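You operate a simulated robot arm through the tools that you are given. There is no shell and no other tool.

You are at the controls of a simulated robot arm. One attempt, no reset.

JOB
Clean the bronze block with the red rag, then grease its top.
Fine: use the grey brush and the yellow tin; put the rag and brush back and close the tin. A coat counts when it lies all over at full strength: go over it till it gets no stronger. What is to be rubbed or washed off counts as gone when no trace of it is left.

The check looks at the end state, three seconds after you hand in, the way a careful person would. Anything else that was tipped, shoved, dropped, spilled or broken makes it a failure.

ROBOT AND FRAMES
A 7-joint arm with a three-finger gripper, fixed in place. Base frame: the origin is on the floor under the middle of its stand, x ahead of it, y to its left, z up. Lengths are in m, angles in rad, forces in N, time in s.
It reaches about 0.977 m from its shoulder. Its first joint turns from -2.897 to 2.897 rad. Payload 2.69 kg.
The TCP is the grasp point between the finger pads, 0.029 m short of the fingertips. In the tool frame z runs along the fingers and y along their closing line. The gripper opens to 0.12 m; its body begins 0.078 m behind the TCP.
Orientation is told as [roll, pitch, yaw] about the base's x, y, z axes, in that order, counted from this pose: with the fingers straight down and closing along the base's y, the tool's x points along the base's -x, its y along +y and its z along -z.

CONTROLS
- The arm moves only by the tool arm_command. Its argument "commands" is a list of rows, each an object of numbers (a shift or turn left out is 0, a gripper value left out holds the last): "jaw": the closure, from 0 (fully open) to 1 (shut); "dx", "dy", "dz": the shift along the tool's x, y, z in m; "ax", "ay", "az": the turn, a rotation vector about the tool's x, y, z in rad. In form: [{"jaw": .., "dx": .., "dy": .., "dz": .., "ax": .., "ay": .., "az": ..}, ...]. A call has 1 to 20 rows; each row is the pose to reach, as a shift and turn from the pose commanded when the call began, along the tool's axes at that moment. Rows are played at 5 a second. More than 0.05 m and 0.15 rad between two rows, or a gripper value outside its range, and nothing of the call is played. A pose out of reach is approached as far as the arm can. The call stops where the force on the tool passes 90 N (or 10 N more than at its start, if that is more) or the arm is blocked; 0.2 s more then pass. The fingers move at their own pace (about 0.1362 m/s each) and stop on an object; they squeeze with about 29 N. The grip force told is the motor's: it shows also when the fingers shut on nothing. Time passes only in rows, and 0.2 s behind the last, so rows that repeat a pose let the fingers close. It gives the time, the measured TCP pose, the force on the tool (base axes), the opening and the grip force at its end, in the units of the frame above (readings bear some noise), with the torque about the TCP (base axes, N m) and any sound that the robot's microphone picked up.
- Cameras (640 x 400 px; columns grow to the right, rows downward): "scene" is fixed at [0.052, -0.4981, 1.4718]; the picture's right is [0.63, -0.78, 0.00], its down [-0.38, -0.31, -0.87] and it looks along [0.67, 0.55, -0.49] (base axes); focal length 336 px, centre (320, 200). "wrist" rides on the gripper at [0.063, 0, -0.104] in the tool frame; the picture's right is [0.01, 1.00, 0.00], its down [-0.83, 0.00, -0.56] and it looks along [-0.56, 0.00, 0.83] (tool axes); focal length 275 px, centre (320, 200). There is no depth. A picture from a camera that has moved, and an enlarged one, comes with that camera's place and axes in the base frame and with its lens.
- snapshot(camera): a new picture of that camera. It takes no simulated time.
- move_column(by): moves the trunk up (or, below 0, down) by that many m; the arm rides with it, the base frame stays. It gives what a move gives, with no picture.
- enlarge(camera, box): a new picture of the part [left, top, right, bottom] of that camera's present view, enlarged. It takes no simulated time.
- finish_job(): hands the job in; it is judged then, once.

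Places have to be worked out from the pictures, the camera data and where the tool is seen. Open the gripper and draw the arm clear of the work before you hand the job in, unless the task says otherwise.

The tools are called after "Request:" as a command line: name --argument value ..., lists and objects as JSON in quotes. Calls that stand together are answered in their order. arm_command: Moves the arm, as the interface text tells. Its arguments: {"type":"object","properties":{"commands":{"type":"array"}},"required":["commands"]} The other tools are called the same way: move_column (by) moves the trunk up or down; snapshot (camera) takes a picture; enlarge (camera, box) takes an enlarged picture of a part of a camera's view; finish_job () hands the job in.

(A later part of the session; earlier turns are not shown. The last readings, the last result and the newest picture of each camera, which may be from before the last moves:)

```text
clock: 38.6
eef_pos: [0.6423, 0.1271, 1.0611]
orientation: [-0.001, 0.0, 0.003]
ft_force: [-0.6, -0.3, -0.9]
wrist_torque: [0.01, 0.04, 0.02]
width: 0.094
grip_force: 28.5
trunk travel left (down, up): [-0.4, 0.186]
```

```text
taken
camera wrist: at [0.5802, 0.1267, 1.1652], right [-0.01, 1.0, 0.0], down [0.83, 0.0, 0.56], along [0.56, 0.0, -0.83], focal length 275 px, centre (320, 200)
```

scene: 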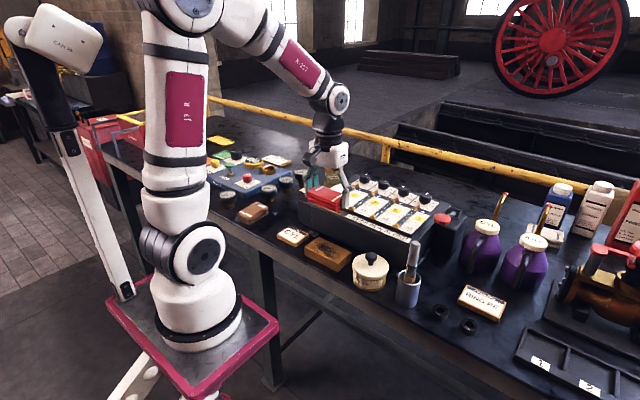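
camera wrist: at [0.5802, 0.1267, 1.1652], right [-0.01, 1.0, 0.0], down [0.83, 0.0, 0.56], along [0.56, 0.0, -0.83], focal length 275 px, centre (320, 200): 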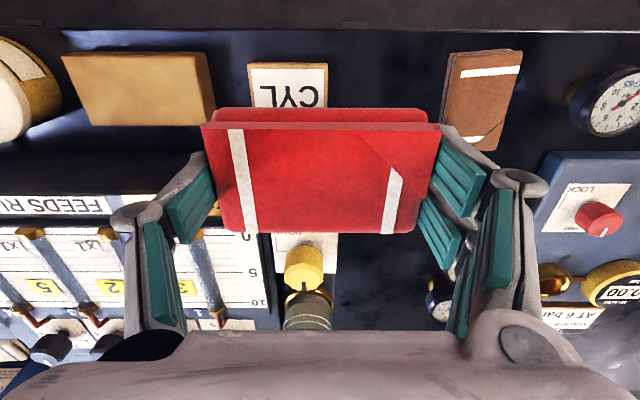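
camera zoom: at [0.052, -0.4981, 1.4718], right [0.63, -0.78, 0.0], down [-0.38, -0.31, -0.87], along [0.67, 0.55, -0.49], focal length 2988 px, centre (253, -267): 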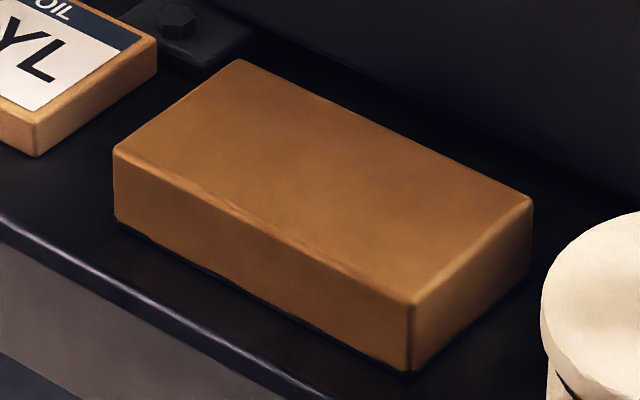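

Without the gripper's shadow the block's top looks uniform from the scene camera. I enlarge it in the wrist view too.

Request:
enlarge --camera "wrist" --box '[50, 40, 230, 140]'

```text
3.56 times, centred on (140, 90) of wrist
camera zoom: at [0.5802, 0.1267, 1.1652], right [-0.01, 1.0, 0.0], down [0.83, 0.0, 0.56], along [0.56, 0.0, -0.83], focal length 979 px, centre (960, 591)
```

zoom: 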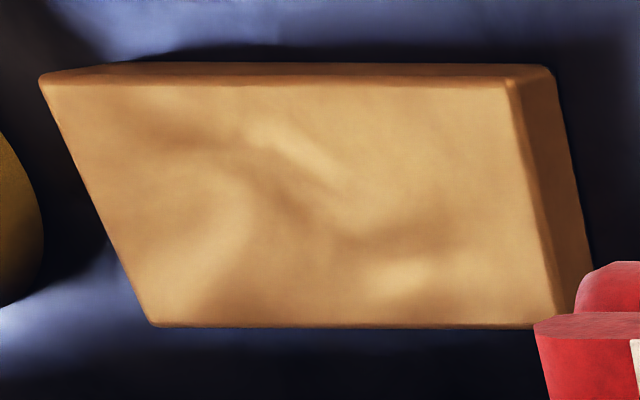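

The tones left are smooth reflections, but for certainty I do one more firm pass: back over the block and down about 2 mm deeper than before, since the rag slid up slightly in the grip.

Request:
arm_command --commands '[{"dy": -0.04}, {"dy": -0.08}, {"dy": -0.12}, {"dy": -0.15}, {"dy": -0.17}, {"dy": -0.17, "dz": 0.04}, {"dy": -0.17, "dz": 0.08}, {"dy": -0.17, "dz": 0.11}, {"dy": -0.17, "dz": 0.13}, {"dy": -0.17, "dz": 0.138}, {"dy": -0.17, "dz": 0.1405}, {"dy": -0.17, "dz": 0.1415}, {"dy": -0.17, "dz": 0.1415}]'

```text
clock: 41.4
eef_pos: [0.6422, -0.0444, 0.919]
orientation: [0.001, 0.0, 0.0]
ft_force: [-2.0, -1.4, 12.4]
wrist_torque: [0.12, 0.3, 0.02]
width: 0.0941
grip_force: 28.5
trunk travel left (down, up): [-0.4, 0.186]
```

Good contact with ~12 N; I rub another round over the entire top, pressing slightly deeper halfway through.

Request:
arm_command --commands '[{"dy": 0.01}, {"dy": 0.018}, {"dy": 0.006, "dx": 0.004}, {"dy": -0.006, "dx": 0.006}, {"dy": -0.018, "dx": 0.008}, {"dy": -0.006, "dx": 0.01}, {"dy": 0.006, "dx": 0.011}, {"dy": 0.018, "dx": 0.012}, {"dy": 0.006, "dx": 0.008, "dz": 0.0005}, {"dy": -0.006, "dx": 0.004, "dz": 0.0005}, {"dy": -0.018, "dx": 0.0, "dz": 0.0005}, {"dy": -0.006, "dx": -0.004, "dz": 0.001}, {"dy": 0.006, "dx": -0.008, "dz": 0.001}, {"dy": 0.018, "dx": -0.012, "dz": 0.001}, {"dy": 0.006, "dx": -0.012, "dz": 0.001}, {"dy": -0.006, "dx": -0.012, "dz": 0.001}, {"dy": -0.018, "dx": -0.012, "dz": 0.0015}, {"dy": -0.008, "dx": -0.006, "dz": 0.0015}, {"dy": 0, "dx": 0, "dz": 0.0015}, {"dy": 0, "dx": 0, "dz": 0.0015}]'

Request:
arm_command --commands '[{"dy": 0.005, "dx": 0.01}, {"dy": 0.01, "dx": 0.0}, {"dy": 0.015, "dx": -0.01}, {"dy": 0.018, "dx": 0.0}, {"dy": 0.018, "dx": 0.01}, {"dy": 0.01, "dx": 0.0}, {"dy": 0.005, "dx": -0.01}, {"dy": 0.0, "dx": 0.0}, {"dy": -0.005, "dx": 0.01}, {"dy": -0.01, "dx": 0.0}, {"dy": -0.015, "dx": -0.01}, {"dy": -0.018, "dx": 0.0}, {"dy": -0.018, "dx": 0.01}, {"dy": -0.01, "dx": 0.0}, {"dy": -0.005, "dx": -0.01}, {"dy": 0.0, "dx": 0.0}, {"dy": 0.0, "dx": 0.0}]'

Request:
arm_command --commands '[{"dz": -0.01}, {"dz": -0.03}, {"dz": -0.06}, {"dz": -0.09}, {"dz": -0.12}, {"dz": -0.14}, {"dz": -0.14, "dy": 0.04}, {"dz": -0.14, "dy": 0.08}, {"dz": -0.14, "dy": 0.12}, {"dz": -0.14, "dy": 0.16}, {"dz": -0.14, "dy": 0.17}, {"dz": -0.14, "dy": 0.17}]'

Request:
snapshot --camera "wrist"

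Request:
enlarge --camera "wrist" --box '[50, 40, 230, 140]'

Request:
enlarge --camera "scene" --box '[295, 230, 360, 275]'

```text
clock: 45.6
eef_pos: [0.6411, -0.0428, 0.9166]
orientation: [0.0, -0.002, 0.0]
ft_force: [2.6, -5.5, 12.2]
wrist_torque: [-0.38, -0.35, -0.08]
width: 0.0943
grip_force: 28.8
trunk travel left (down, up): [-0.4, 0.186]
```

```text
clock: 49.2
eef_pos: [0.6435, -0.0438, 0.9171]
orientation: [0.001, -0.005, 0.002]
ft_force: [11.6, -4.2, 21.3]
wrist_torque: [-0.22, 0.12, 0.14]
width: 0.0943
grip_force: 28.6
trunk travel left (down, up): [-0.4, 0.186]
```

```text
clock: 51.8
eef_pos: [0.6425, 0.1265, 1.0558]
orientation: [-0.001, 0.0, 0.001]
ft_force: [0.0, 0.5, -0.6]
wrist_torque: [-0.02, 0.01, 0.01]
width: 0.0942
grip_force: 29.0
trunk travel left (down, up): [-0.4, 0.186]
```

```text
taken
camera wrist: at [0.5798, 0.1264, 1.1608], right [-0.01, 1.0, 0.0], down [0.83, 0.0, 0.56], along [0.56, 0.0, -0.83], focal length 275 px, centre (320, 200)
```

wrist: 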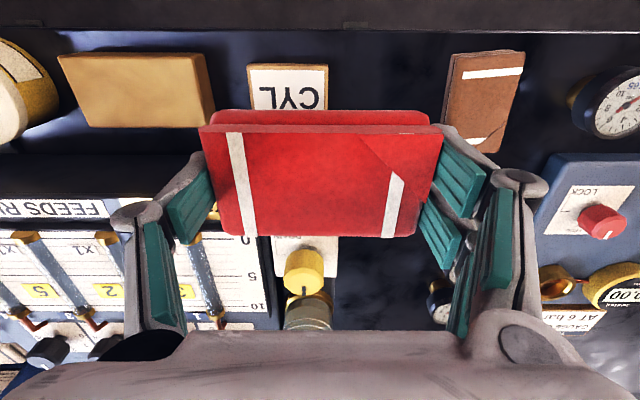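

```text
3.56 times, centred on (140, 90) of wrist
camera zoom: at [0.5798, 0.1264, 1.1608], right [-0.01, 1.0, 0.0], down [0.83, 0.0, 0.56], along [0.56, 0.0, -0.83], focal length 979 px, centre (960, 591)
```

zoom: 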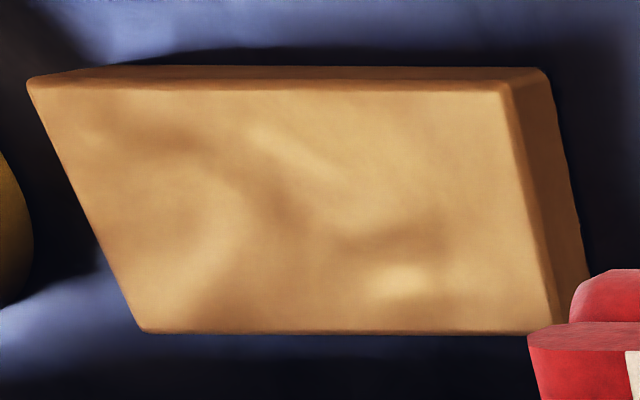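

```text
8.89 times, centred on (328, 252) of scene
camera zoom: at [0.052, -0.4981, 1.4718], right [0.63, -0.78, 0.0], down [-0.38, -0.31, -0.87], along [0.67, 0.55, -0.49], focal length 2988 px, centre (253, -267)
```

zoom: 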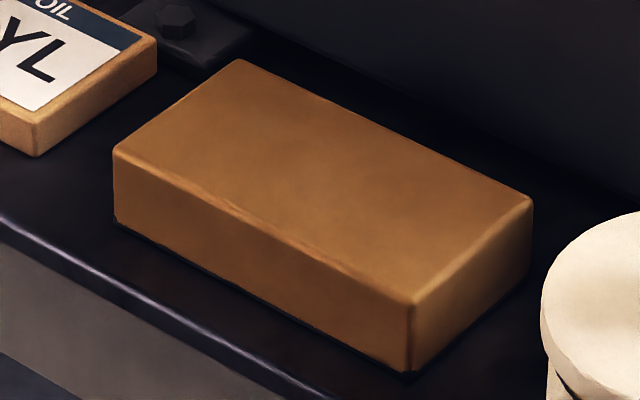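

The faint tones are unchanged by rubbing and match the bronze's own texture, so the block is clean. Now I bring the rag back: turn to yaw −1.646 above its old place at (0.643, 0.1895).

Request:
arm_command --commands '[{"dy": 0.005, "az": 0.137}, {"dy": 0.01, "az": 0.274}, {"dy": 0.016, "az": 0.411}, {"dy": 0.021, "az": 0.548}, {"dy": 0.026, "az": 0.685}, {"dy": 0.031, "az": 0.822}, {"dy": 0.037, "az": 0.959}, {"dy": 0.042, "az": 1.096}, {"dy": 0.047, "az": 1.233}, {"dy": 0.053, "az": 1.37}, {"dy": 0.058, "az": 1.507}, {"dy": 0.063, "az": 1.646}, {"dy": 0.063, "az": 1.646}]'

Request:
arm_command --commands '[{"dz": 0.03}, {"dz": 0.06}, {"dz": 0.09}, {"dz": 0.12}, {"dz": 0.14}, {"dz": 0.14}]'

Request:
snapshot --camera "wrist"

Request:
enlarge --camera "scene" --box '[220, 170, 320, 250]'

```text
clock: 54.6
eef_pos: [0.6423, 0.1887, 1.0569]
orientation: [0.001, 0.002, -1.649]
ft_force: [0.0, -0.8, 0.6]
wrist_torque: [-0.01, 0.0, 0.0]
width: 0.094
grip_force: 29.2
trunk travel left (down, up): [-0.4, 0.186]
```

```text
clock: 56.0
eef_pos: [0.6413, 0.1905, 0.916]
orientation: [-0.001, -0.001, -1.645]
ft_force: [0.7, 0.3, 0.1]
wrist_torque: [0.0, 0.0, 0.04]
width: 0.0944
grip_force: 28.6
trunk travel left (down, up): [-0.4, 0.186]
```

```text
taken
camera wrist: at [0.6463, 0.2542, 1.0207], right [1.0, -0.07, 0.0], down [-0.06, -0.83, 0.56], along [-0.04, -0.55, -0.83], focal length 275 px, centre (320, 200)
```

wrist: 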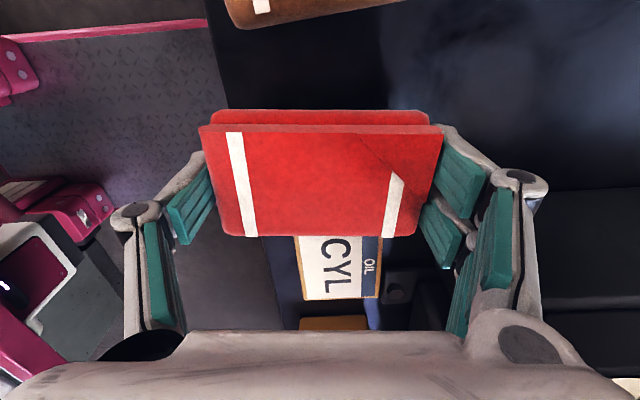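

```text
5.00 times, centred on (270, 210) of scene
camera zoom: at [0.052, -0.4981, 1.4718], right [0.63, -0.78, 0.0], down [-0.38, -0.31, -0.87], along [0.67, 0.55, -0.49], focal length 1681 px, centre (570, 150)
```

zoom: 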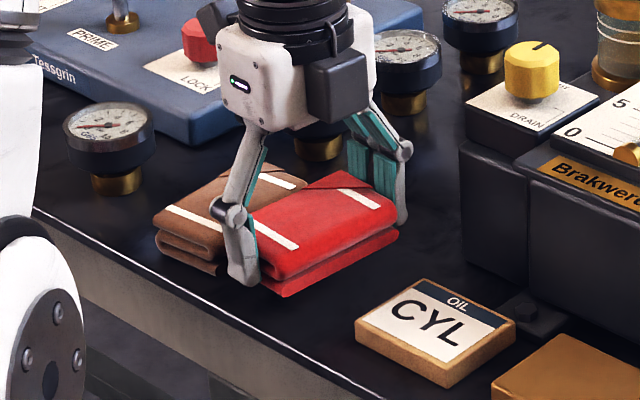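

The rag is above its old place; I descend in small steps to the table, watching the force.

Request:
arm_command --commands '[{"dy": 0.001, "dz": 0.006}, {"dy": 0.001, "dz": 0.012}, {"dy": 0.001, "dz": 0.018}, {"dy": 0.001, "dz": 0.023}, {"dy": 0.001, "dz": 0.026}, {"dy": 0.001, "dz": 0.026}]'

```text
clock: 57.4
eef_pos: [0.6439, 0.1891, 0.8915]
orientation: [-0.001, 0.001, -1.644]
ft_force: [0.2, 0.2, -0.5]
wrist_torque: [-0.03, 0.01, 0.05]
width: 0.0945
grip_force: 29.3
trunk travel left (down, up): [-0.4, 0.186]
```

No contact yet at z≈0.8905; I go down 1 mm at a time.

Request:
arm_command --commands '[{"dz": 0.001}, {"dz": 0.002}, {"dz": 0.003}, {"dz": 0.003}]'

```text
clock: 58.4
eef_pos: [0.6432, 0.19, 0.8881]
orientation: [0.0, -0.001, -1.645]
ft_force: [0.7, 0.3, -1.5]
wrist_torque: [0.0, 0.0, -0.03]
width: 0.0945
grip_force: 28.9
trunk travel left (down, up): [-0.4, 0.186]
```

Request:
arm_command --commands '[{"dz": 0.001}, {"dz": 0.002}, {"dz": 0.002}]'

Request:
enlarge --camera "scene" --box '[220, 170, 320, 250]'

```text
clock: 59.2
eef_pos: [0.6441, 0.189, 0.8853]
orientation: [0.0, -0.001, -1.645]
ft_force: [-0.3, -0.2, -0.9]
wrist_torque: [0.04, 0.0, -0.03]
width: 0.0944
grip_force: 29.0
trunk travel left (down, up): [-0.4, 0.186]
```

```text
5.00 times, centred on (270, 210) of scene
camera zoom: at [0.052, -0.4981, 1.4718], right [0.63, -0.78, 0.0], down [-0.38, -0.31, -0.87], along [0.67, 0.55, -0.49], focal length 1681 px, centre (570, 150)
```

zoom: 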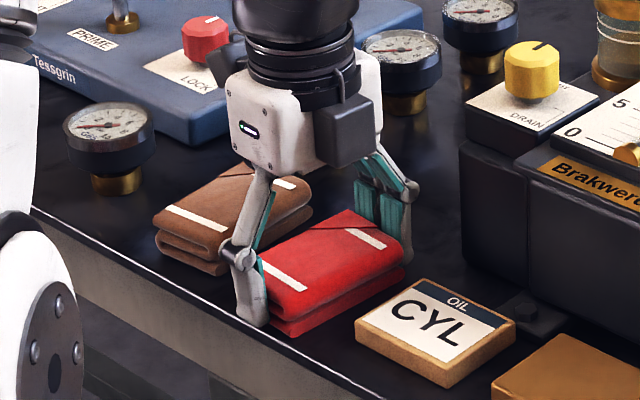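

Still no contact force at 0.8855; the rag looks almost on the table. I lower two more millimetres.

Request:
arm_command --commands '[{"dz": 0.001}, {"dz": 0.002}, {"dz": 0.002}]'

```text
clock: 60.0
eef_pos: [0.6435, 0.1877, 0.8843]
orientation: [0.001, 0.002, -1.645]
ft_force: [-4.1, -4.8, 28.2]
wrist_torque: [-0.16, 0.21, 0.0]
width: 0.0946
grip_force: 29.0
trunk travel left (down, up): [-0.4, 0.186]
```

Contact with the table (28 N); I back off 1 mm to relax it, then open the gripper.

Request:
arm_command --commands '[{"dz": -0.001}, {"dz": -0.001}]'

Request:
arm_command --commands '[{"jaw": 0.1}, {"jaw": 0.0}, {"jaw": 0.0}, {"jaw": 0.0}]'

Request:
snapshot --camera "wrist"

Request:
enlarge --camera "scene" --box '[220, 170, 320, 250]'

```text
clock: 60.6
eef_pos: [0.6428, 0.1895, 0.8847]
orientation: [0.002, -0.001, -1.645]
ft_force: [-0.4, -1.5, 15.7]
wrist_torque: [0.04, -0.28, -0.04]
width: 0.0943
grip_force: 28.7
trunk travel left (down, up): [-0.4, 0.186]
```

```text
clock: 61.6
eef_pos: [0.6446, 0.1883, 0.8862]
orientation: [0.002, 0.001, -1.646]
ft_force: [0.6, -0.3, 0.0]
wrist_torque: [-0.03, 0.02, -0.04]
width: 0.1199
grip_force: 0.1
trunk travel left (down, up): [-0.4, 0.186]
```

```text
taken
camera wrist: at [0.648, 0.2523, 0.9897], right [1.0, -0.07, 0.0], down [-0.06, -0.83, 0.56], along [-0.04, -0.55, -0.83], focal length 275 px, centre (320, 200)
```

wrist: 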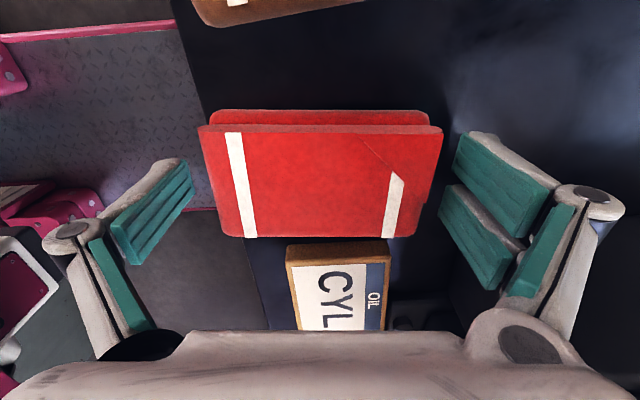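

```text
5.00 times, centred on (270, 210) of scene
camera zoom: at [0.052, -0.4981, 1.4718], right [0.63, -0.78, 0.0], down [-0.38, -0.31, -0.87], along [0.67, 0.55, -0.49], focal length 1681 px, centre (570, 150)
```

zoom: 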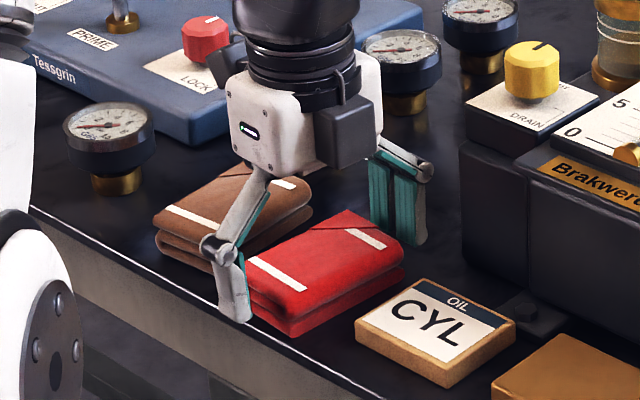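

The rag lies in its old place. I raise straight up, then turn back to yaw 0 and move to look down at the tin, the brush and the free spot beside them.

Request:
arm_command --commands '[{"dz": -0.015}, {"dz": -0.04}, {"dz": -0.08}, {"dz": -0.12}, {"dz": -0.16}, {"dz": -0.2}, {"dz": -0.215}, {"dz": -0.215}]'

Request:
arm_command --commands '[{"dx": -0.034, "dy": -0.005, "az": -0.127}, {"dx": -0.068, "dy": -0.009, "az": -0.253}, {"dx": -0.103, "dy": -0.014, "az": -0.38}, {"dx": -0.137, "dy": -0.019, "az": -0.506}, {"dx": -0.171, "dy": -0.023, "az": -0.633}, {"dx": -0.206, "dy": -0.028, "az": -0.759}, {"dx": -0.24, "dy": -0.032, "az": -0.886}, {"dx": -0.274, "dy": -0.037, "az": -1.012}, {"dx": -0.308, "dy": -0.042, "az": -1.139}, {"dx": -0.343, "dy": -0.046, "az": -1.265}, {"dx": -0.377, "dy": -0.051, "az": -1.392}, {"dx": -0.411, "dy": -0.056, "az": -1.518}, {"dx": -0.4456, "dy": -0.0602, "az": -1.645}, {"dx": -0.4456, "dy": -0.0602, "az": -1.645}]'

Request:
snapshot --camera "wrist"

Request:
enlarge --camera "wrist" --box '[200, 80, 420, 220]'

Request:
snapshot --camera "scene"

```text
clock: 63.4
eef_pos: [0.6429, 0.1894, 1.1001]
orientation: [-0.001, -0.001, -1.645]
ft_force: [0.3, -0.8, -1.0]
wrist_torque: [0.01, 0.05, -0.01]
width: 0.1201
grip_force: 0.1
trunk travel left (down, up): [-0.4, 0.186]
```

```text
clock: 66.4
eef_pos: [0.5492, -0.2522, 1.1006]
orientation: [0.0, 0.001, 0.001]
ft_force: [0.8, -0.2, 0.1]
wrist_torque: [0.0, -0.02, -0.02]
width: 0.1199
grip_force: 0.0
trunk travel left (down, up): [-0.4, 0.186]
```

```text
taken
camera wrist: at [0.4864, -0.2518, 1.2062], right [0.0, 1.0, 0.0], down [0.83, 0.0, 0.56], along [0.56, 0.0, -0.83], focal length 275 px, centre (320, 200)
```

wrist: 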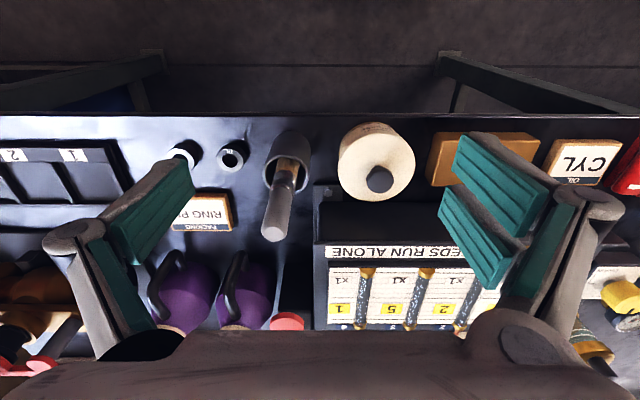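

```text
2.86 times, centred on (310, 150) of wrist
camera zoom: at [0.4864, -0.2518, 1.2062], right [0.0, 1.0, 0.0], down [0.83, 0.0, 0.56], along [0.56, 0.0, -0.83], focal length 786 px, centre (349, 343)
```

zoom: 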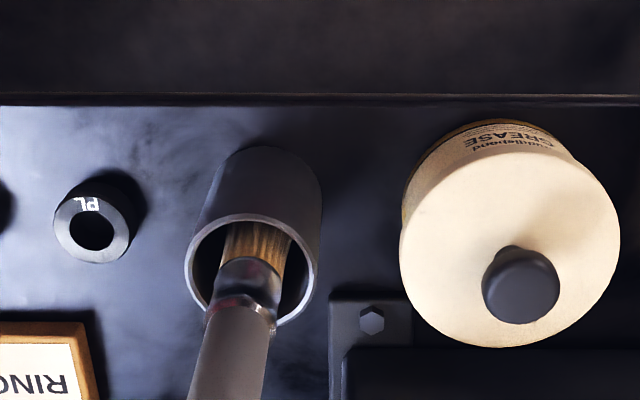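

```text
taken
```

scene: 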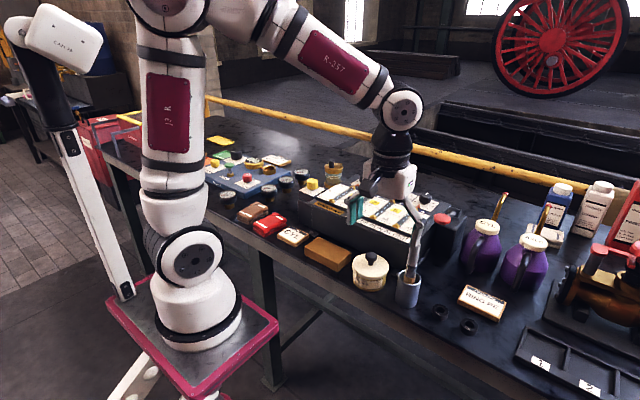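

The knob of the tin's lid is confirmed at (0.6375, −0.1855), lid top ≈0.918, and the pot's rim centre at (0.633, −0.290); the spot around (0.725, −0.325) is free for the lid. I move above the knob with the gripper half open.

Request:
arm_command --commands '[{"dx": -0.02, "dy": 0.016, "jaw": 0.3}, {"dx": -0.044, "dy": 0.033, "jaw": 0.5}, {"dx": -0.066, "dy": 0.05, "jaw": 0.5}, {"dx": -0.0885, "dy": 0.066}, {"dx": -0.0885, "dy": 0.066, "dz": 0.04}, {"dx": -0.0885, "dy": 0.066, "dz": 0.08}, {"dx": -0.0885, "dy": 0.066, "dz": 0.1}, {"dx": -0.0885, "dy": 0.066, "dz": 0.1}]'

Request:
snapshot --camera "wrist"

Request:
enlarge --camera "scene" --box '[320, 190, 440, 310]'

```text
clock: 68.2
eef_pos: [0.6381, -0.1858, 0.9994]
orientation: [-0.001, 0.0, 0.001]
ft_force: [1.1, -0.4, -0.2]
wrist_torque: [-0.04, 0.04, -0.03]
width: 0.0601
grip_force: 0.0
trunk travel left (down, up): [-0.4, 0.186]
```

```text
taken
camera wrist: at [0.5759, -0.1851, 1.1046], right [0.0, 1.0, 0.0], down [0.83, 0.0, 0.56], along [0.56, 0.0, -0.83], focal length 275 px, centre (320, 200)
```

wrist: 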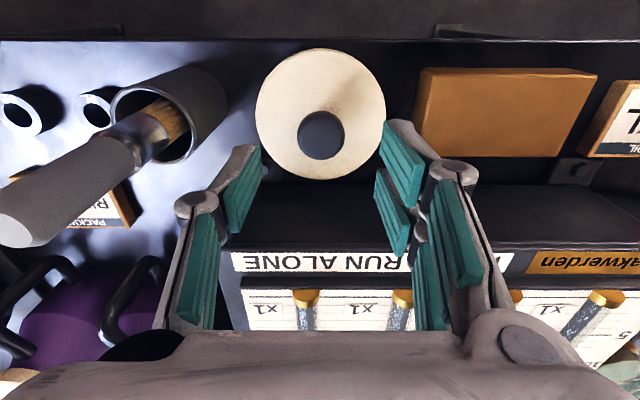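

```text
3.33 times, centred on (380, 250) of scene
camera zoom: at [0.052, -0.4981, 1.4718], right [0.63, -0.78, 0.0], down [-0.38, -0.31, -0.87], along [0.67, 0.55, -0.49], focal length 1121 px, centre (120, 33)
```

zoom: 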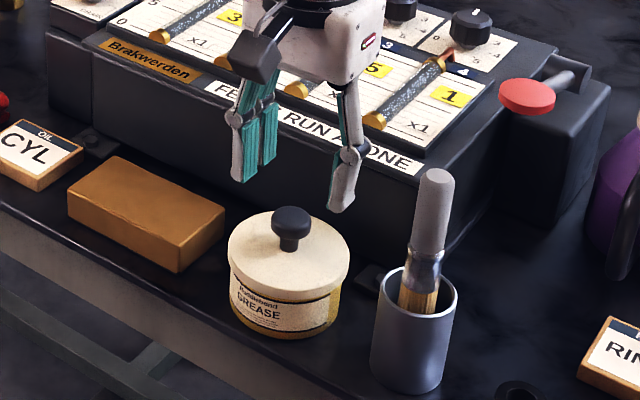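

Knob is centred between the fingers. I descend to TCP z≈0.951 so the fingertips stay just above the lid.

Request:
arm_command --commands '[{"dz": 0.015}, {"dz": 0.03}, {"dz": 0.042}, {"dz": 0.0485}, {"dz": 0.0485}]'

Request:
snapshot --camera "wrist"

Request:
enlarge --camera "scene" --box '[330, 210, 420, 300]'

```text
clock: 69.4
eef_pos: [0.6389, -0.1852, 0.9518]
orientation: [-0.001, 0.001, 0.001]
ft_force: [-0.1, -0.6, -0.5]
wrist_torque: [0.0, -0.01, -0.02]
width: 0.06
grip_force: 0.1
trunk travel left (down, up): [-0.4, 0.186]
```

```text
taken
camera wrist: at [0.576, -0.1846, 1.0564], right [0.0, 1.0, 0.0], down [0.83, 0.0, 0.56], along [0.56, 0.0, -0.83], focal length 275 px, centre (320, 200)
```

wrist: 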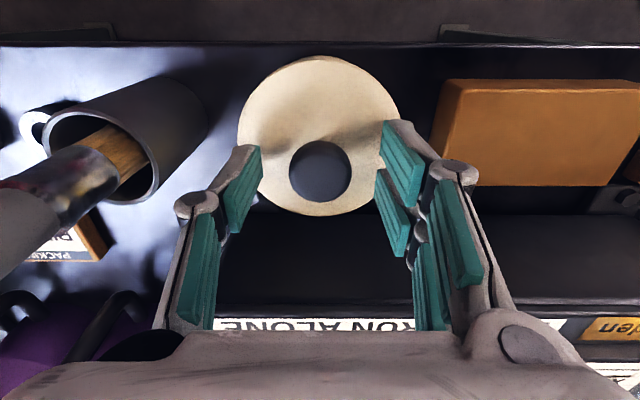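

```text
4.44 times, centred on (375, 255) of scene
camera zoom: at [0.052, -0.4981, 1.4718], right [0.63, -0.78, 0.0], down [-0.38, -0.31, -0.87], along [0.67, 0.55, -0.49], focal length 1494 px, centre (76, -44)
```

zoom: 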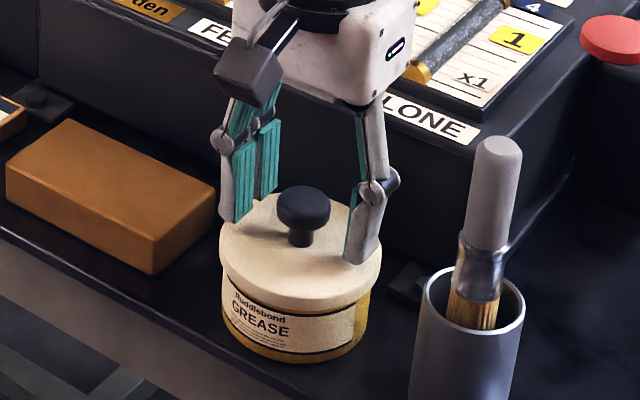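

No contact yet and the knob sits between the pads; I close on the knob.

Request:
arm_command --commands '[{"jaw": 0.65}, {"jaw": 0.75}, {"jaw": 1.0}, {"jaw": 1.0}, {"jaw": 1.0}]'

Request:
snapshot --camera "wrist"

Request:
enlarge --camera "scene" --box '[330, 210, 420, 300]'

```text
clock: 70.6
eef_pos: [0.6385, -0.1854, 0.952]
orientation: [0.001, 0.0, 0.002]
ft_force: [-0.1, 0.6, 0.3]
wrist_torque: [0.01, 0.01, -0.02]
width: 0.0274
grip_force: 28.7
trunk travel left (down, up): [-0.4, 0.186]
heard: snap
```

```text
taken
camera wrist: at [0.576, -0.1847, 1.0565], right [0.0, 1.0, 0.0], down [0.83, 0.0, 0.56], along [0.56, 0.0, -0.83], focal length 275 px, centre (320, 200)
```

wrist: 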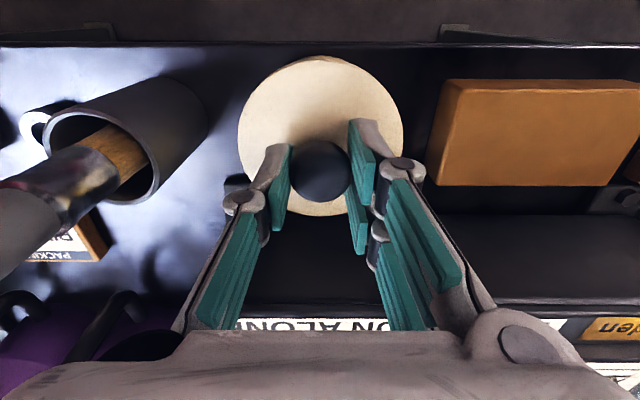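

```text
4.44 times, centred on (375, 255) of scene
camera zoom: at [0.052, -0.4981, 1.4718], right [0.63, -0.78, 0.0], down [-0.38, -0.31, -0.87], along [0.67, 0.55, -0.49], focal length 1494 px, centre (76, -44)
```

zoom: 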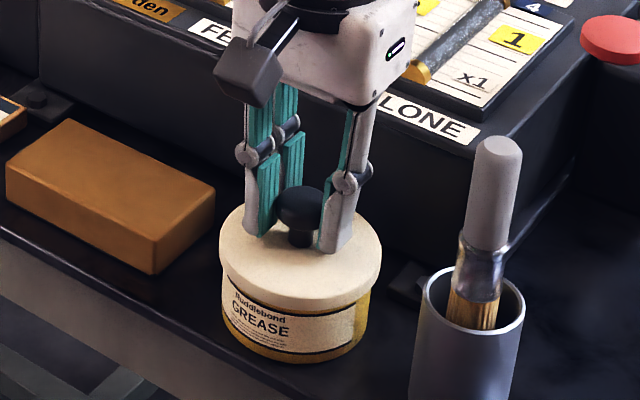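

Gripped the knob (0.0274 wide, 29 N), and a "snap" was heard, perhaps the lid's catch. I lift slowly by 5 cm and look.

Request:
arm_command --commands '[{"dz": -0.003}, {"dz": -0.007}, {"dz": -0.012}, {"dz": -0.02}, {"dz": -0.03}, {"dz": -0.04}, {"dz": -0.05}, {"dz": -0.05}]'

Request:
snapshot --camera "wrist"

Request:
enlarge --camera "scene" --box '[320, 190, 440, 310]'

```text
clock: 72.4
eef_pos: [0.639, -0.1838, 1.004]
orientation: [0.0, -0.001, -0.001]
ft_force: [0.4, -0.1, -1.2]
wrist_torque: [-0.02, -0.01, -0.03]
width: 0.0273
grip_force: 29.1
trunk travel left (down, up): [-0.4, 0.186]
```

```text
taken
camera wrist: at [0.5769, -0.1853, 1.1077], right [0.0, 1.0, 0.0], down [0.83, 0.0, 0.56], along [0.56, 0.0, -0.83], focal length 275 px, centre (320, 200)
```

wrist: 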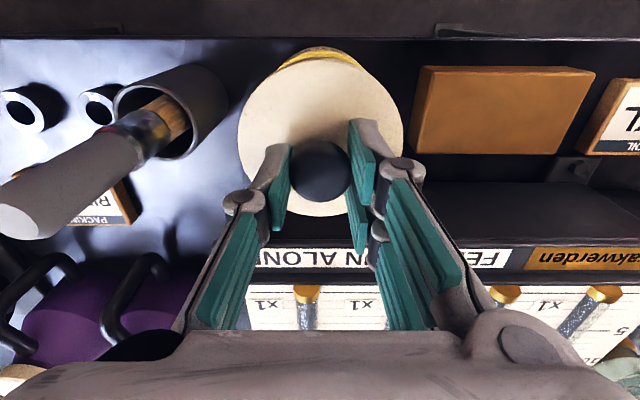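

```text
3.33 times, centred on (380, 250) of scene
camera zoom: at [0.052, -0.4981, 1.4718], right [0.63, -0.78, 0.0], down [-0.38, -0.31, -0.87], along [0.67, 0.55, -0.49], focal length 1121 px, centre (120, 33)
```

zoom: 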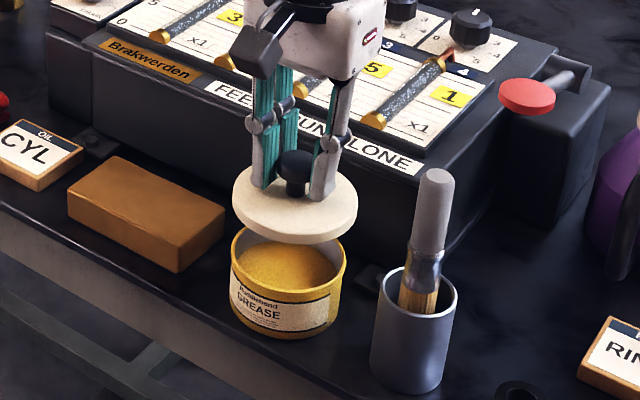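

The lid came off cleanly and the tin shows yellow grease. I lift to z≈1.12 (above the brush top at ≈1.03), then carry the lid to (0.725, −0.325) with a yaw of +0.8 so the camera body stays clear of the brush handle.

Request:
arm_command --commands '[{"dz": -0.04}, {"dz": -0.08}, {"dz": -0.12}, {"dz": -0.12, "dx": -0.012, "dy": -0.02, "az": -0.114}, {"dz": -0.12, "dx": -0.025, "dy": -0.04, "az": -0.229}, {"dz": -0.12, "dx": -0.037, "dy": -0.06, "az": -0.343}, {"dz": -0.12, "dx": -0.05, "dy": -0.08, "az": -0.457}, {"dz": -0.12, "dx": -0.062, "dy": -0.1, "az": -0.571}, {"dz": -0.12, "dx": -0.075, "dy": -0.12, "az": -0.686}, {"dz": -0.12, "dx": -0.0865, "dy": -0.1395, "az": -0.8}, {"dz": -0.12, "dx": -0.0865, "dy": -0.1395, "az": -0.8}]'

Request:
snapshot --camera "wrist"

Request:
snapshot --camera "scene"

```text
clock: 74.8
eef_pos: [0.726, -0.3259, 1.1243]
orientation: [0.0, 0.0, 0.801]
ft_force: [0.5, -0.7, -1.4]
wrist_torque: [0.0, 0.01, -0.02]
width: 0.0275
grip_force: 29.1
trunk travel left (down, up): [-0.4, 0.186]
```

```text
taken
camera wrist: at [0.6829, -0.3704, 1.2287], right [-0.72, 0.69, 0.0], down [0.58, 0.6, 0.56], along [0.38, 0.4, -0.83], focal length 275 px, centre (320, 200)
```

wrist: 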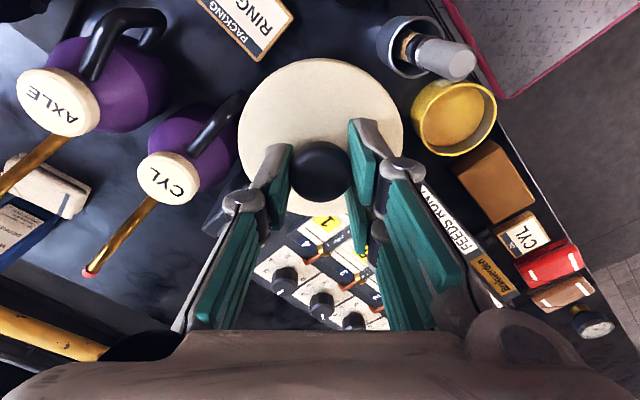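

```text
taken
```

scene: 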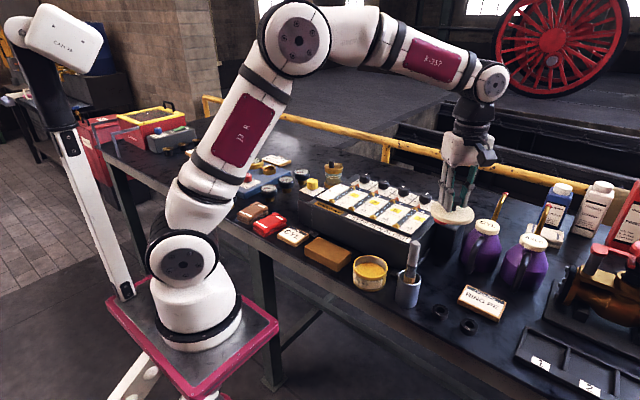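

The spot below (packing box, pot, cans and feeds box around it) is free with about 2 cm margin all around. I descend to z≈0.935 and check from the scene camera.

Request:
arm_command --commands '[{"dz": 0.04}, {"dz": 0.08}, {"dz": 0.12}, {"dz": 0.15}, {"dz": 0.175}, {"dz": 0.188}, {"dz": 0.188}]'

Request:
snapshot --camera "wrist"

Request:
enlarge --camera "scene" --box '[380, 190, 520, 330]'

```text
clock: 76.4
eef_pos: [0.7238, -0.3225, 0.9328]
orientation: [-0.001, 0.0, 0.8]
ft_force: [-0.1, 1.2, -0.9]
wrist_torque: [0.0, 0.0, 0.0]
width: 0.0277
grip_force: 28.8
trunk travel left (down, up): [-0.4, 0.186]
```

```text
taken
camera wrist: at [0.6811, -0.3682, 1.0377], right [-0.72, 0.69, 0.0], down [0.58, 0.6, 0.56], along [0.39, 0.4, -0.83], focal length 275 px, centre (320, 200)
```

wrist: 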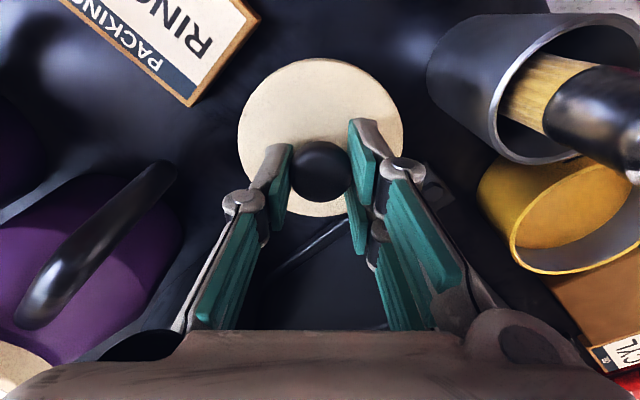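

```text
2.86 times, centred on (450, 260) of scene
camera zoom: at [0.052, -0.4981, 1.4718], right [0.63, -0.78, 0.0], down [-0.38, -0.31, -0.87], along [0.67, 0.55, -0.49], focal length 960 px, centre (-51, 29)
```

zoom: 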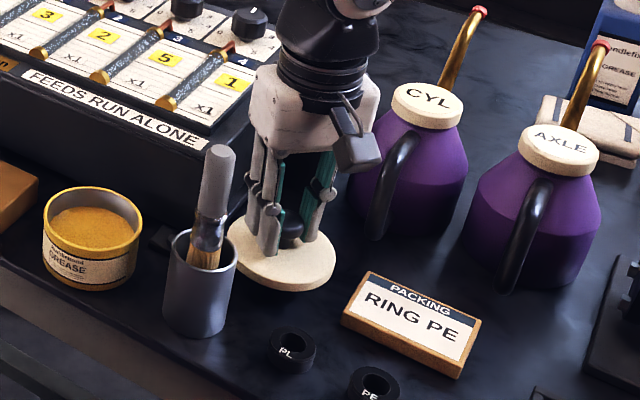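

The lid hovers ~2 cm above free table, clear on all sides. I descend the last bit in small steps to find contact.

Request:
arm_command --commands '[{"dz": 0.006}, {"dz": 0.012}, {"dz": 0.017}, {"dz": 0.019}, {"dz": 0.019}]'

```text
clock: 77.6
eef_pos: [0.7247, -0.323, 0.9158]
orientation: [-0.001, 0.0, 0.798]
ft_force: [1.0, -0.2, -0.8]
wrist_torque: [-0.01, 0.0, 0.02]
width: 0.0273
grip_force: 29.4
trunk travel left (down, up): [-0.4, 0.186]
```

Request:
arm_command --commands '[{"dz": 0.001}, {"dz": 0.002}, {"dz": 0.003}, {"dz": 0.003}]'

```text
clock: 78.6
eef_pos: [0.7249, -0.324, 0.9127]
orientation: [0.0, 0.0, 0.801]
ft_force: [0.3, -0.6, 0.1]
wrist_torque: [-0.02, 0.01, 0.01]
width: 0.0274
grip_force: 28.8
trunk travel left (down, up): [-0.4, 0.186]
```

No contact yet at 0.9125; I continue down a millimetre at a time.

Request:
arm_command --commands '[{"dz": 0.001}, {"dz": 0.002}, {"dz": 0.002}]'

Request:
enlarge --camera "scene" --box '[410, 220, 500, 310]'

```text
clock: 79.4
eef_pos: [0.7258, -0.3243, 0.9103]
orientation: [0.0, -0.001, 0.798]
ft_force: [0.3, -0.9, -0.2]
wrist_torque: [0.0, -0.01, -0.01]
width: 0.0274
grip_force: 29.0
trunk travel left (down, up): [-0.4, 0.186]
```

```text
4.44 times, centred on (455, 265) of scene
camera zoom: at [0.052, -0.4981, 1.4718], right [0.63, -0.78, 0.0], down [-0.38, -0.31, -0.87], along [0.67, 0.55, -0.49], focal length 1494 px, centre (-280, -89)
```

zoom: 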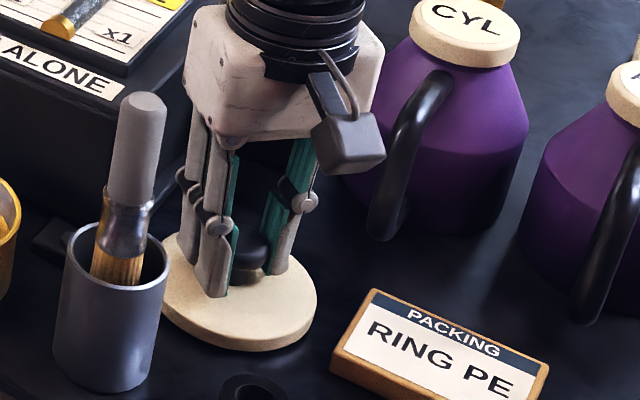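

Still free; I continue down two more millimetres.

Request:
arm_command --commands '[{"dz": 0.001}, {"dz": 0.002}, {"dz": 0.002}]'

```text
clock: 80.2
eef_pos: [0.7245, -0.3243, 0.9061]
orientation: [0.002, 0.001, 0.8]
ft_force: [-0.5, 0.0, -1.0]
wrist_torque: [-0.01, 0.02, 0.03]
width: 0.0272
grip_force: 28.6
trunk travel left (down, up): [-0.4, 0.186]
```

Request:
arm_command --commands '[{"dz": 0.001}, {"dz": 0.002}, {"dz": 0.002}]'

```text
clock: 81.0
eef_pos: [0.7246, -0.3246, 0.9065]
orientation: [-0.002, 0.001, 0.797]
ft_force: [-1.9, 0.3, 7.4]
wrist_torque: [0.01, 0.03, -0.03]
width: 0.0273
grip_force: 29.0
trunk travel left (down, up): [-0.4, 0.186]
```

Contact with the table (7 N). I open the gripper gently to release the knob.

Request:
arm_command --commands '[{"jaw": 0.7}, {"jaw": 0.6}, {"jaw": 0.5}, {"jaw": 0.5}]'

Request:
arm_command --commands '[{"dz": -0.01}, {"dz": -0.03}, {"dz": -0.06}, {"dz": -0.1}, {"dz": -0.14}, {"dz": -0.18}, {"dz": -0.21}, {"dz": -0.21}]'

Request:
snapshot --camera "wrist"

Request:
enlarge --camera "scene" --box '[340, 210, 500, 330]'

```text
clock: 82.0
eef_pos: [0.7242, -0.3243, 0.9052]
orientation: [0.0, 0.0, 0.8]
ft_force: [0.4, 0.3, 0.1]
wrist_torque: [-0.01, 0.0, 0.02]
width: 0.0603
grip_force: 0.1
trunk travel left (down, up): [-0.4, 0.186]
```

```text
clock: 83.8
eef_pos: [0.7233, -0.3254, 1.1149]
orientation: [0.0, 0.001, 0.799]
ft_force: [0.9, -0.1, 0.8]
wrist_torque: [0.02, 0.0, 0.01]
width: 0.0598
grip_force: 0.0
trunk travel left (down, up): [-0.4, 0.186]
```

```text
taken
camera wrist: at [0.6806, -0.3705, 1.2209], right [-0.72, 0.69, 0.0], down [0.58, 0.6, 0.56], along [0.39, 0.4, -0.83], focal length 275 px, centre (320, 200)
```

wrist: 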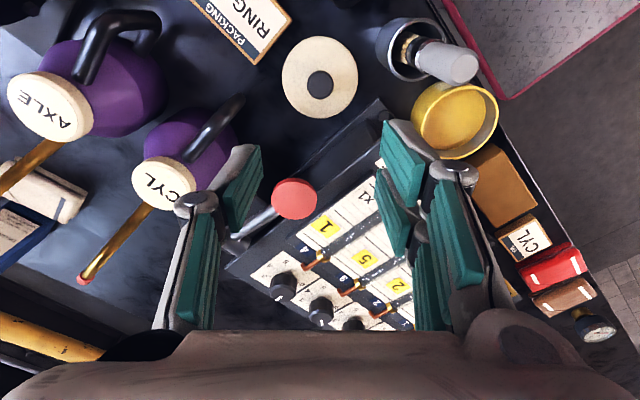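

```text
3.33 times, centred on (420, 270) of scene
camera zoom: at [0.052, -0.4981, 1.4718], right [0.63, -0.78, 0.0], down [-0.38, -0.31, -0.87], along [0.67, 0.55, -0.49], focal length 1121 px, centre (-13, -33)
```

zoom: 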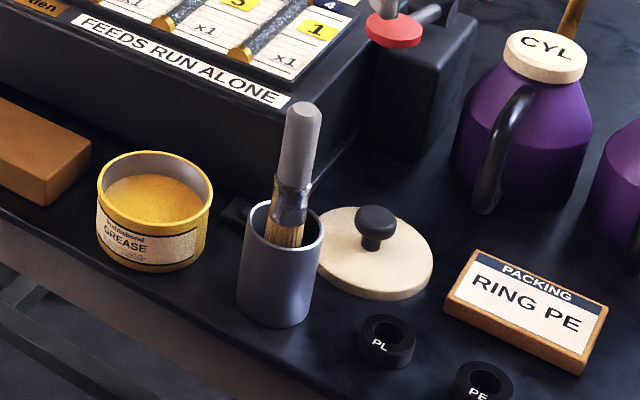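

The lid lies flat on free table, nothing else disturbed. I move back to yaw 0 on the near side of the brush to measure its pose closely.

Request:
arm_command --commands '[{"dx": 0.015, "dy": 0.0237, "az": 0.133, "jaw": 0.3}, {"dx": 0.03, "dy": 0.0475, "az": 0.267, "jaw": 0.1}, {"dx": 0.045, "dy": 0.0712, "az": 0.4, "jaw": 0.0}, {"dx": 0.06, "dy": 0.095, "az": 0.533}, {"dx": 0.075, "dy": 0.1187, "az": 0.667}, {"dx": 0.0902, "dy": 0.1424, "az": 0.8}, {"dx": 0.0902, "dy": 0.1424, "az": 0.8}]'

Request:
snapshot --camera "wrist"

Request:
enlarge --camera "wrist" --box '[240, 110, 400, 260]'

```text
clock: 85.4
eef_pos: [0.558, -0.2896, 1.1155]
orientation: [0.0, 0.002, -0.001]
ft_force: [-0.2, 0.3, -1.0]
wrist_torque: [0.0, 0.03, -0.01]
width: 0.12
grip_force: 0.1
trunk travel left (down, up): [-0.4, 0.186]
```

```text
taken
camera wrist: at [0.4963, -0.2893, 1.2203], right [0.0, 1.0, 0.0], down [0.83, 0.0, 0.56], along [0.56, 0.0, -0.83], focal length 275 px, centre (320, 200)
```

wrist: 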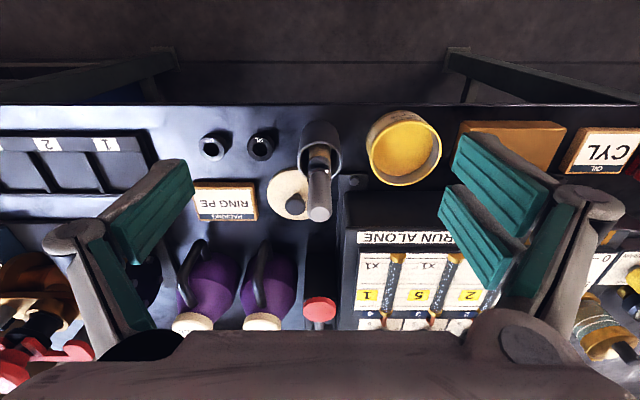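

```text
2.67 times, centred on (320, 185) of wrist
camera zoom: at [0.4963, -0.2893, 1.2203], right [0.0, 1.0, 0.0], down [0.83, 0.0, 0.56], along [0.56, 0.0, -0.83], focal length 734 px, centre (320, 240)
```

zoom: 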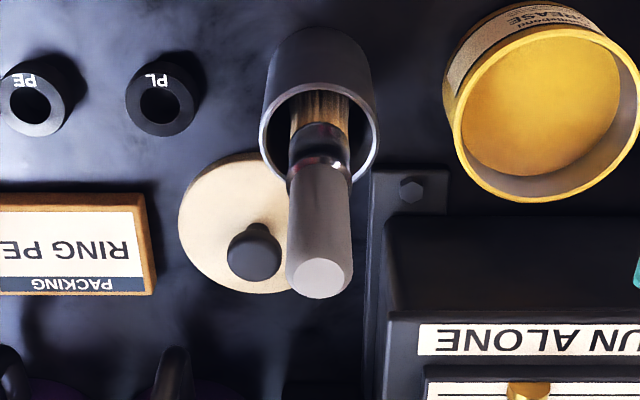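

The brush is nearly upright in the pot with a slight lean towards +x. I take a side view with yaw +90° (camera on the −y side) to measure the lean.

Request:
arm_command --commands '[{"dx": 0.0, "dy": -0.01, "az": -0.143}, {"dx": -0.005, "dy": -0.02, "az": -0.286}, {"dx": -0.015, "dy": -0.035, "az": -0.428}, {"dx": -0.025, "dy": -0.05, "az": -0.571}, {"dx": -0.035, "dy": -0.065, "az": -0.714}, {"dx": -0.045, "dy": -0.08, "az": -0.857}, {"dx": -0.055, "dy": -0.095, "az": -1.0}, {"dx": -0.062, "dy": -0.105, "az": -1.142}, {"dx": -0.07, "dy": -0.105, "az": -1.285}, {"dx": -0.076, "dy": -0.105, "az": -1.428}, {"dx": -0.078, "dy": -0.105, "az": -1.571}, {"dx": -0.078, "dy": -0.105, "az": -1.571}]'

Request:
snapshot --camera "wrist"

Request:
enlarge --camera "wrist" --box '[240, 80, 400, 230]'

```text
clock: 88.0
eef_pos: [0.6374, -0.3953, 1.1156]
orientation: [0.0, 0.0, 1.572]
ft_force: [0.3, -0.3, 0.6]
wrist_torque: [0.0, -0.01, -0.03]
width: 0.1202
grip_force: 0.2
trunk travel left (down, up): [-0.4, 0.186]
```

```text
taken
camera wrist: at [0.6379, -0.4574, 1.2207], right [-1.0, -0.01, 0.0], down [0.0, 0.83, 0.56], along [0.0, 0.56, -0.83], focal length 275 px, centre (320, 200)
```

wrist: 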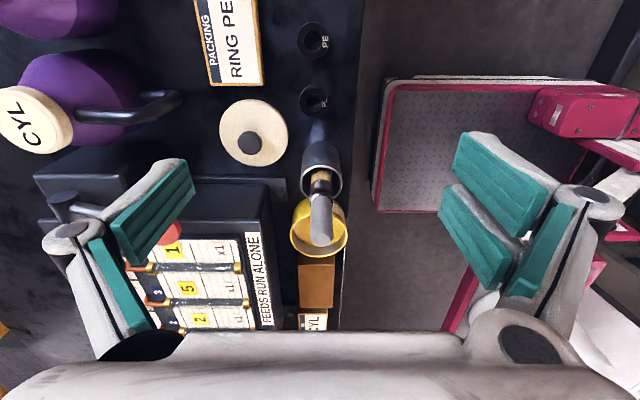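

```text
2.67 times, centred on (320, 155) of wrist
camera zoom: at [0.6379, -0.4574, 1.2207], right [-1.0, -0.01, 0.0], down [0.0, 0.83, 0.56], along [0.0, 0.56, -0.83], focal length 734 px, centre (320, 320)
```

zoom: 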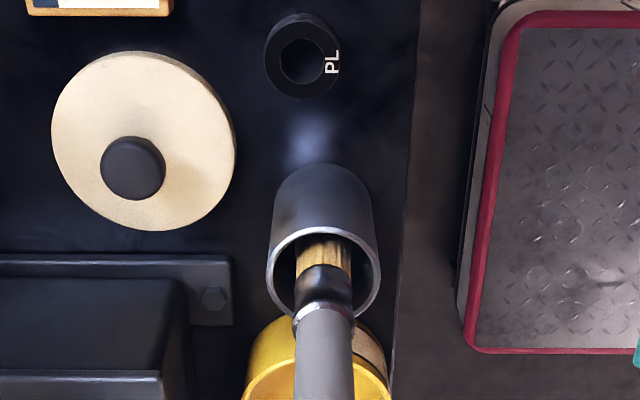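

From both sides the brush stands practically upright on the pot's axis at (0.6365, −0.289), handle top ≈1.033, handle about 2 cm thick. I move above it with yaw 0 and a partly open gripper.

Request:
arm_command --commands '[{"dx": -0.01, "az": 0.143}, {"dx": -0.02, "az": 0.286}, {"dx": -0.03, "az": 0.428}, {"dx": -0.04, "az": 0.571}, {"dx": -0.05, "az": 0.714}, {"dx": -0.06, "az": 0.857}, {"dx": -0.07, "az": 1.0}, {"dx": -0.08, "az": 1.142}, {"dx": -0.09, "az": 1.285}, {"dx": -0.1, "az": 1.428, "jaw": 0.3}, {"dx": -0.1056, "az": 1.571, "jaw": 0.4}, {"dx": -0.1056, "az": 1.571, "jaw": 0.4}]'

Request:
snapshot --camera "wrist"

Request:
enlarge --camera "scene" --box '[340, 160, 480, 310]'

```text
clock: 90.6
eef_pos: [0.6378, -0.2885, 1.1154]
orientation: [0.0, 0.0, -0.002]
ft_force: [0.9, 0.0, -0.8]
wrist_torque: [0.01, 0.0, -0.02]
width: 0.072
grip_force: 0.2
trunk travel left (down, up): [-0.4, 0.186]
```

```text
taken
camera wrist: at [0.5748, -0.2878, 1.2203], right [0.0, 1.0, 0.0], down [0.83, 0.0, 0.56], along [0.56, 0.0, -0.83], focal length 275 px, centre (320, 200)
```

wrist: 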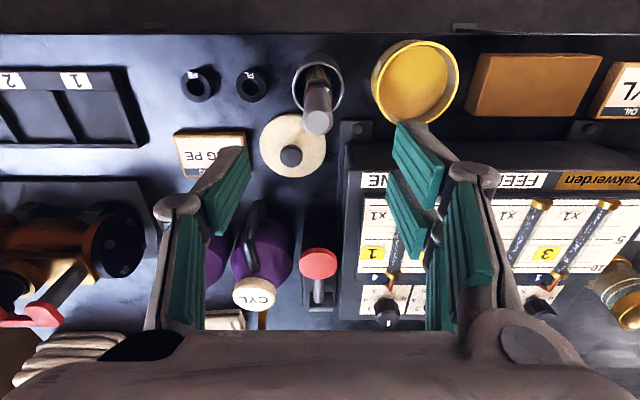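

```text
2.67 times, centred on (410, 235) of scene
camera zoom: at [0.052, -0.4981, 1.4718], right [0.63, -0.78, 0.0], down [-0.38, -0.31, -0.87], along [0.67, 0.55, -0.49], focal length 896 px, centre (80, 107)
```

zoom: 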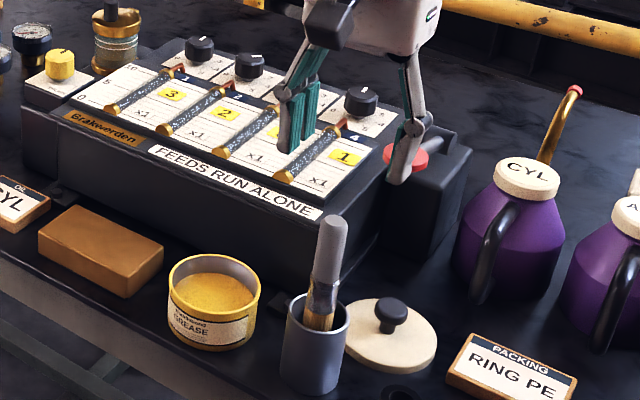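

The handle end appears exactly under the TCP. I descend to TCP z≈1.01 around the handle.

Request:
arm_command --commands '[{"dz": 0.03}, {"dz": 0.06}, {"dz": 0.08}, {"dz": 0.095}, {"dz": 0.105}, {"dz": 0.105}]'

Request:
snapshot --camera "wrist"

Request:
enlarge --camera "scene" --box '[360, 190, 460, 310]'

```text
clock: 92.0
eef_pos: [0.6387, -0.289, 1.0104]
orientation: [0.0, -0.002, 0.001]
ft_force: [0.2, 1.3, -0.4]
wrist_torque: [-0.01, 0.01, 0.01]
width: 0.072
grip_force: 0.1
trunk travel left (down, up): [-0.4, 0.186]
```

```text
taken
camera wrist: at [0.5751, -0.2885, 1.1148], right [0.0, 1.0, 0.0], down [0.83, 0.0, 0.56], along [0.56, 0.0, -0.83], focal length 275 px, centre (320, 200)
```

wrist: 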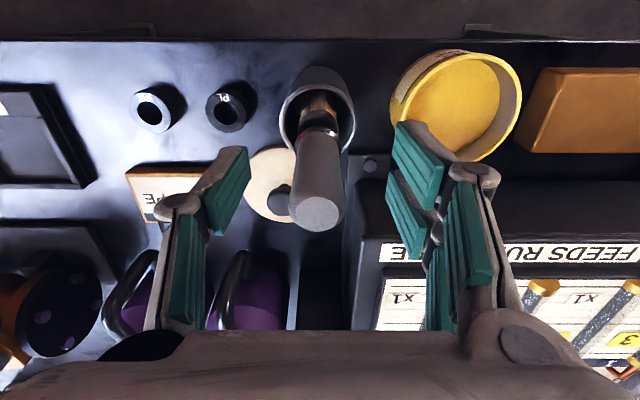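

```text
3.33 times, centred on (410, 250) of scene
camera zoom: at [0.052, -0.4981, 1.4718], right [0.63, -0.78, 0.0], down [-0.38, -0.31, -0.87], along [0.67, 0.55, -0.49], focal length 1121 px, centre (20, 33)
```

zoom: 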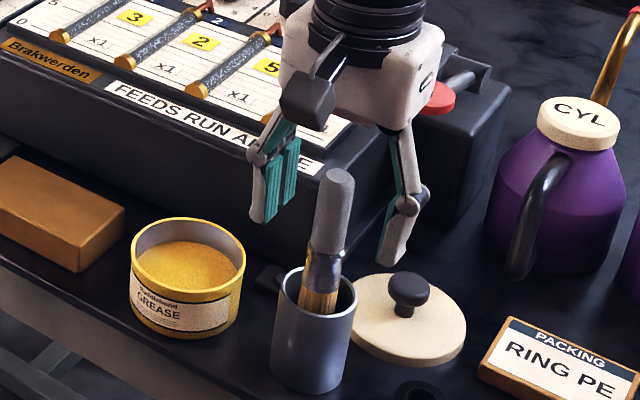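

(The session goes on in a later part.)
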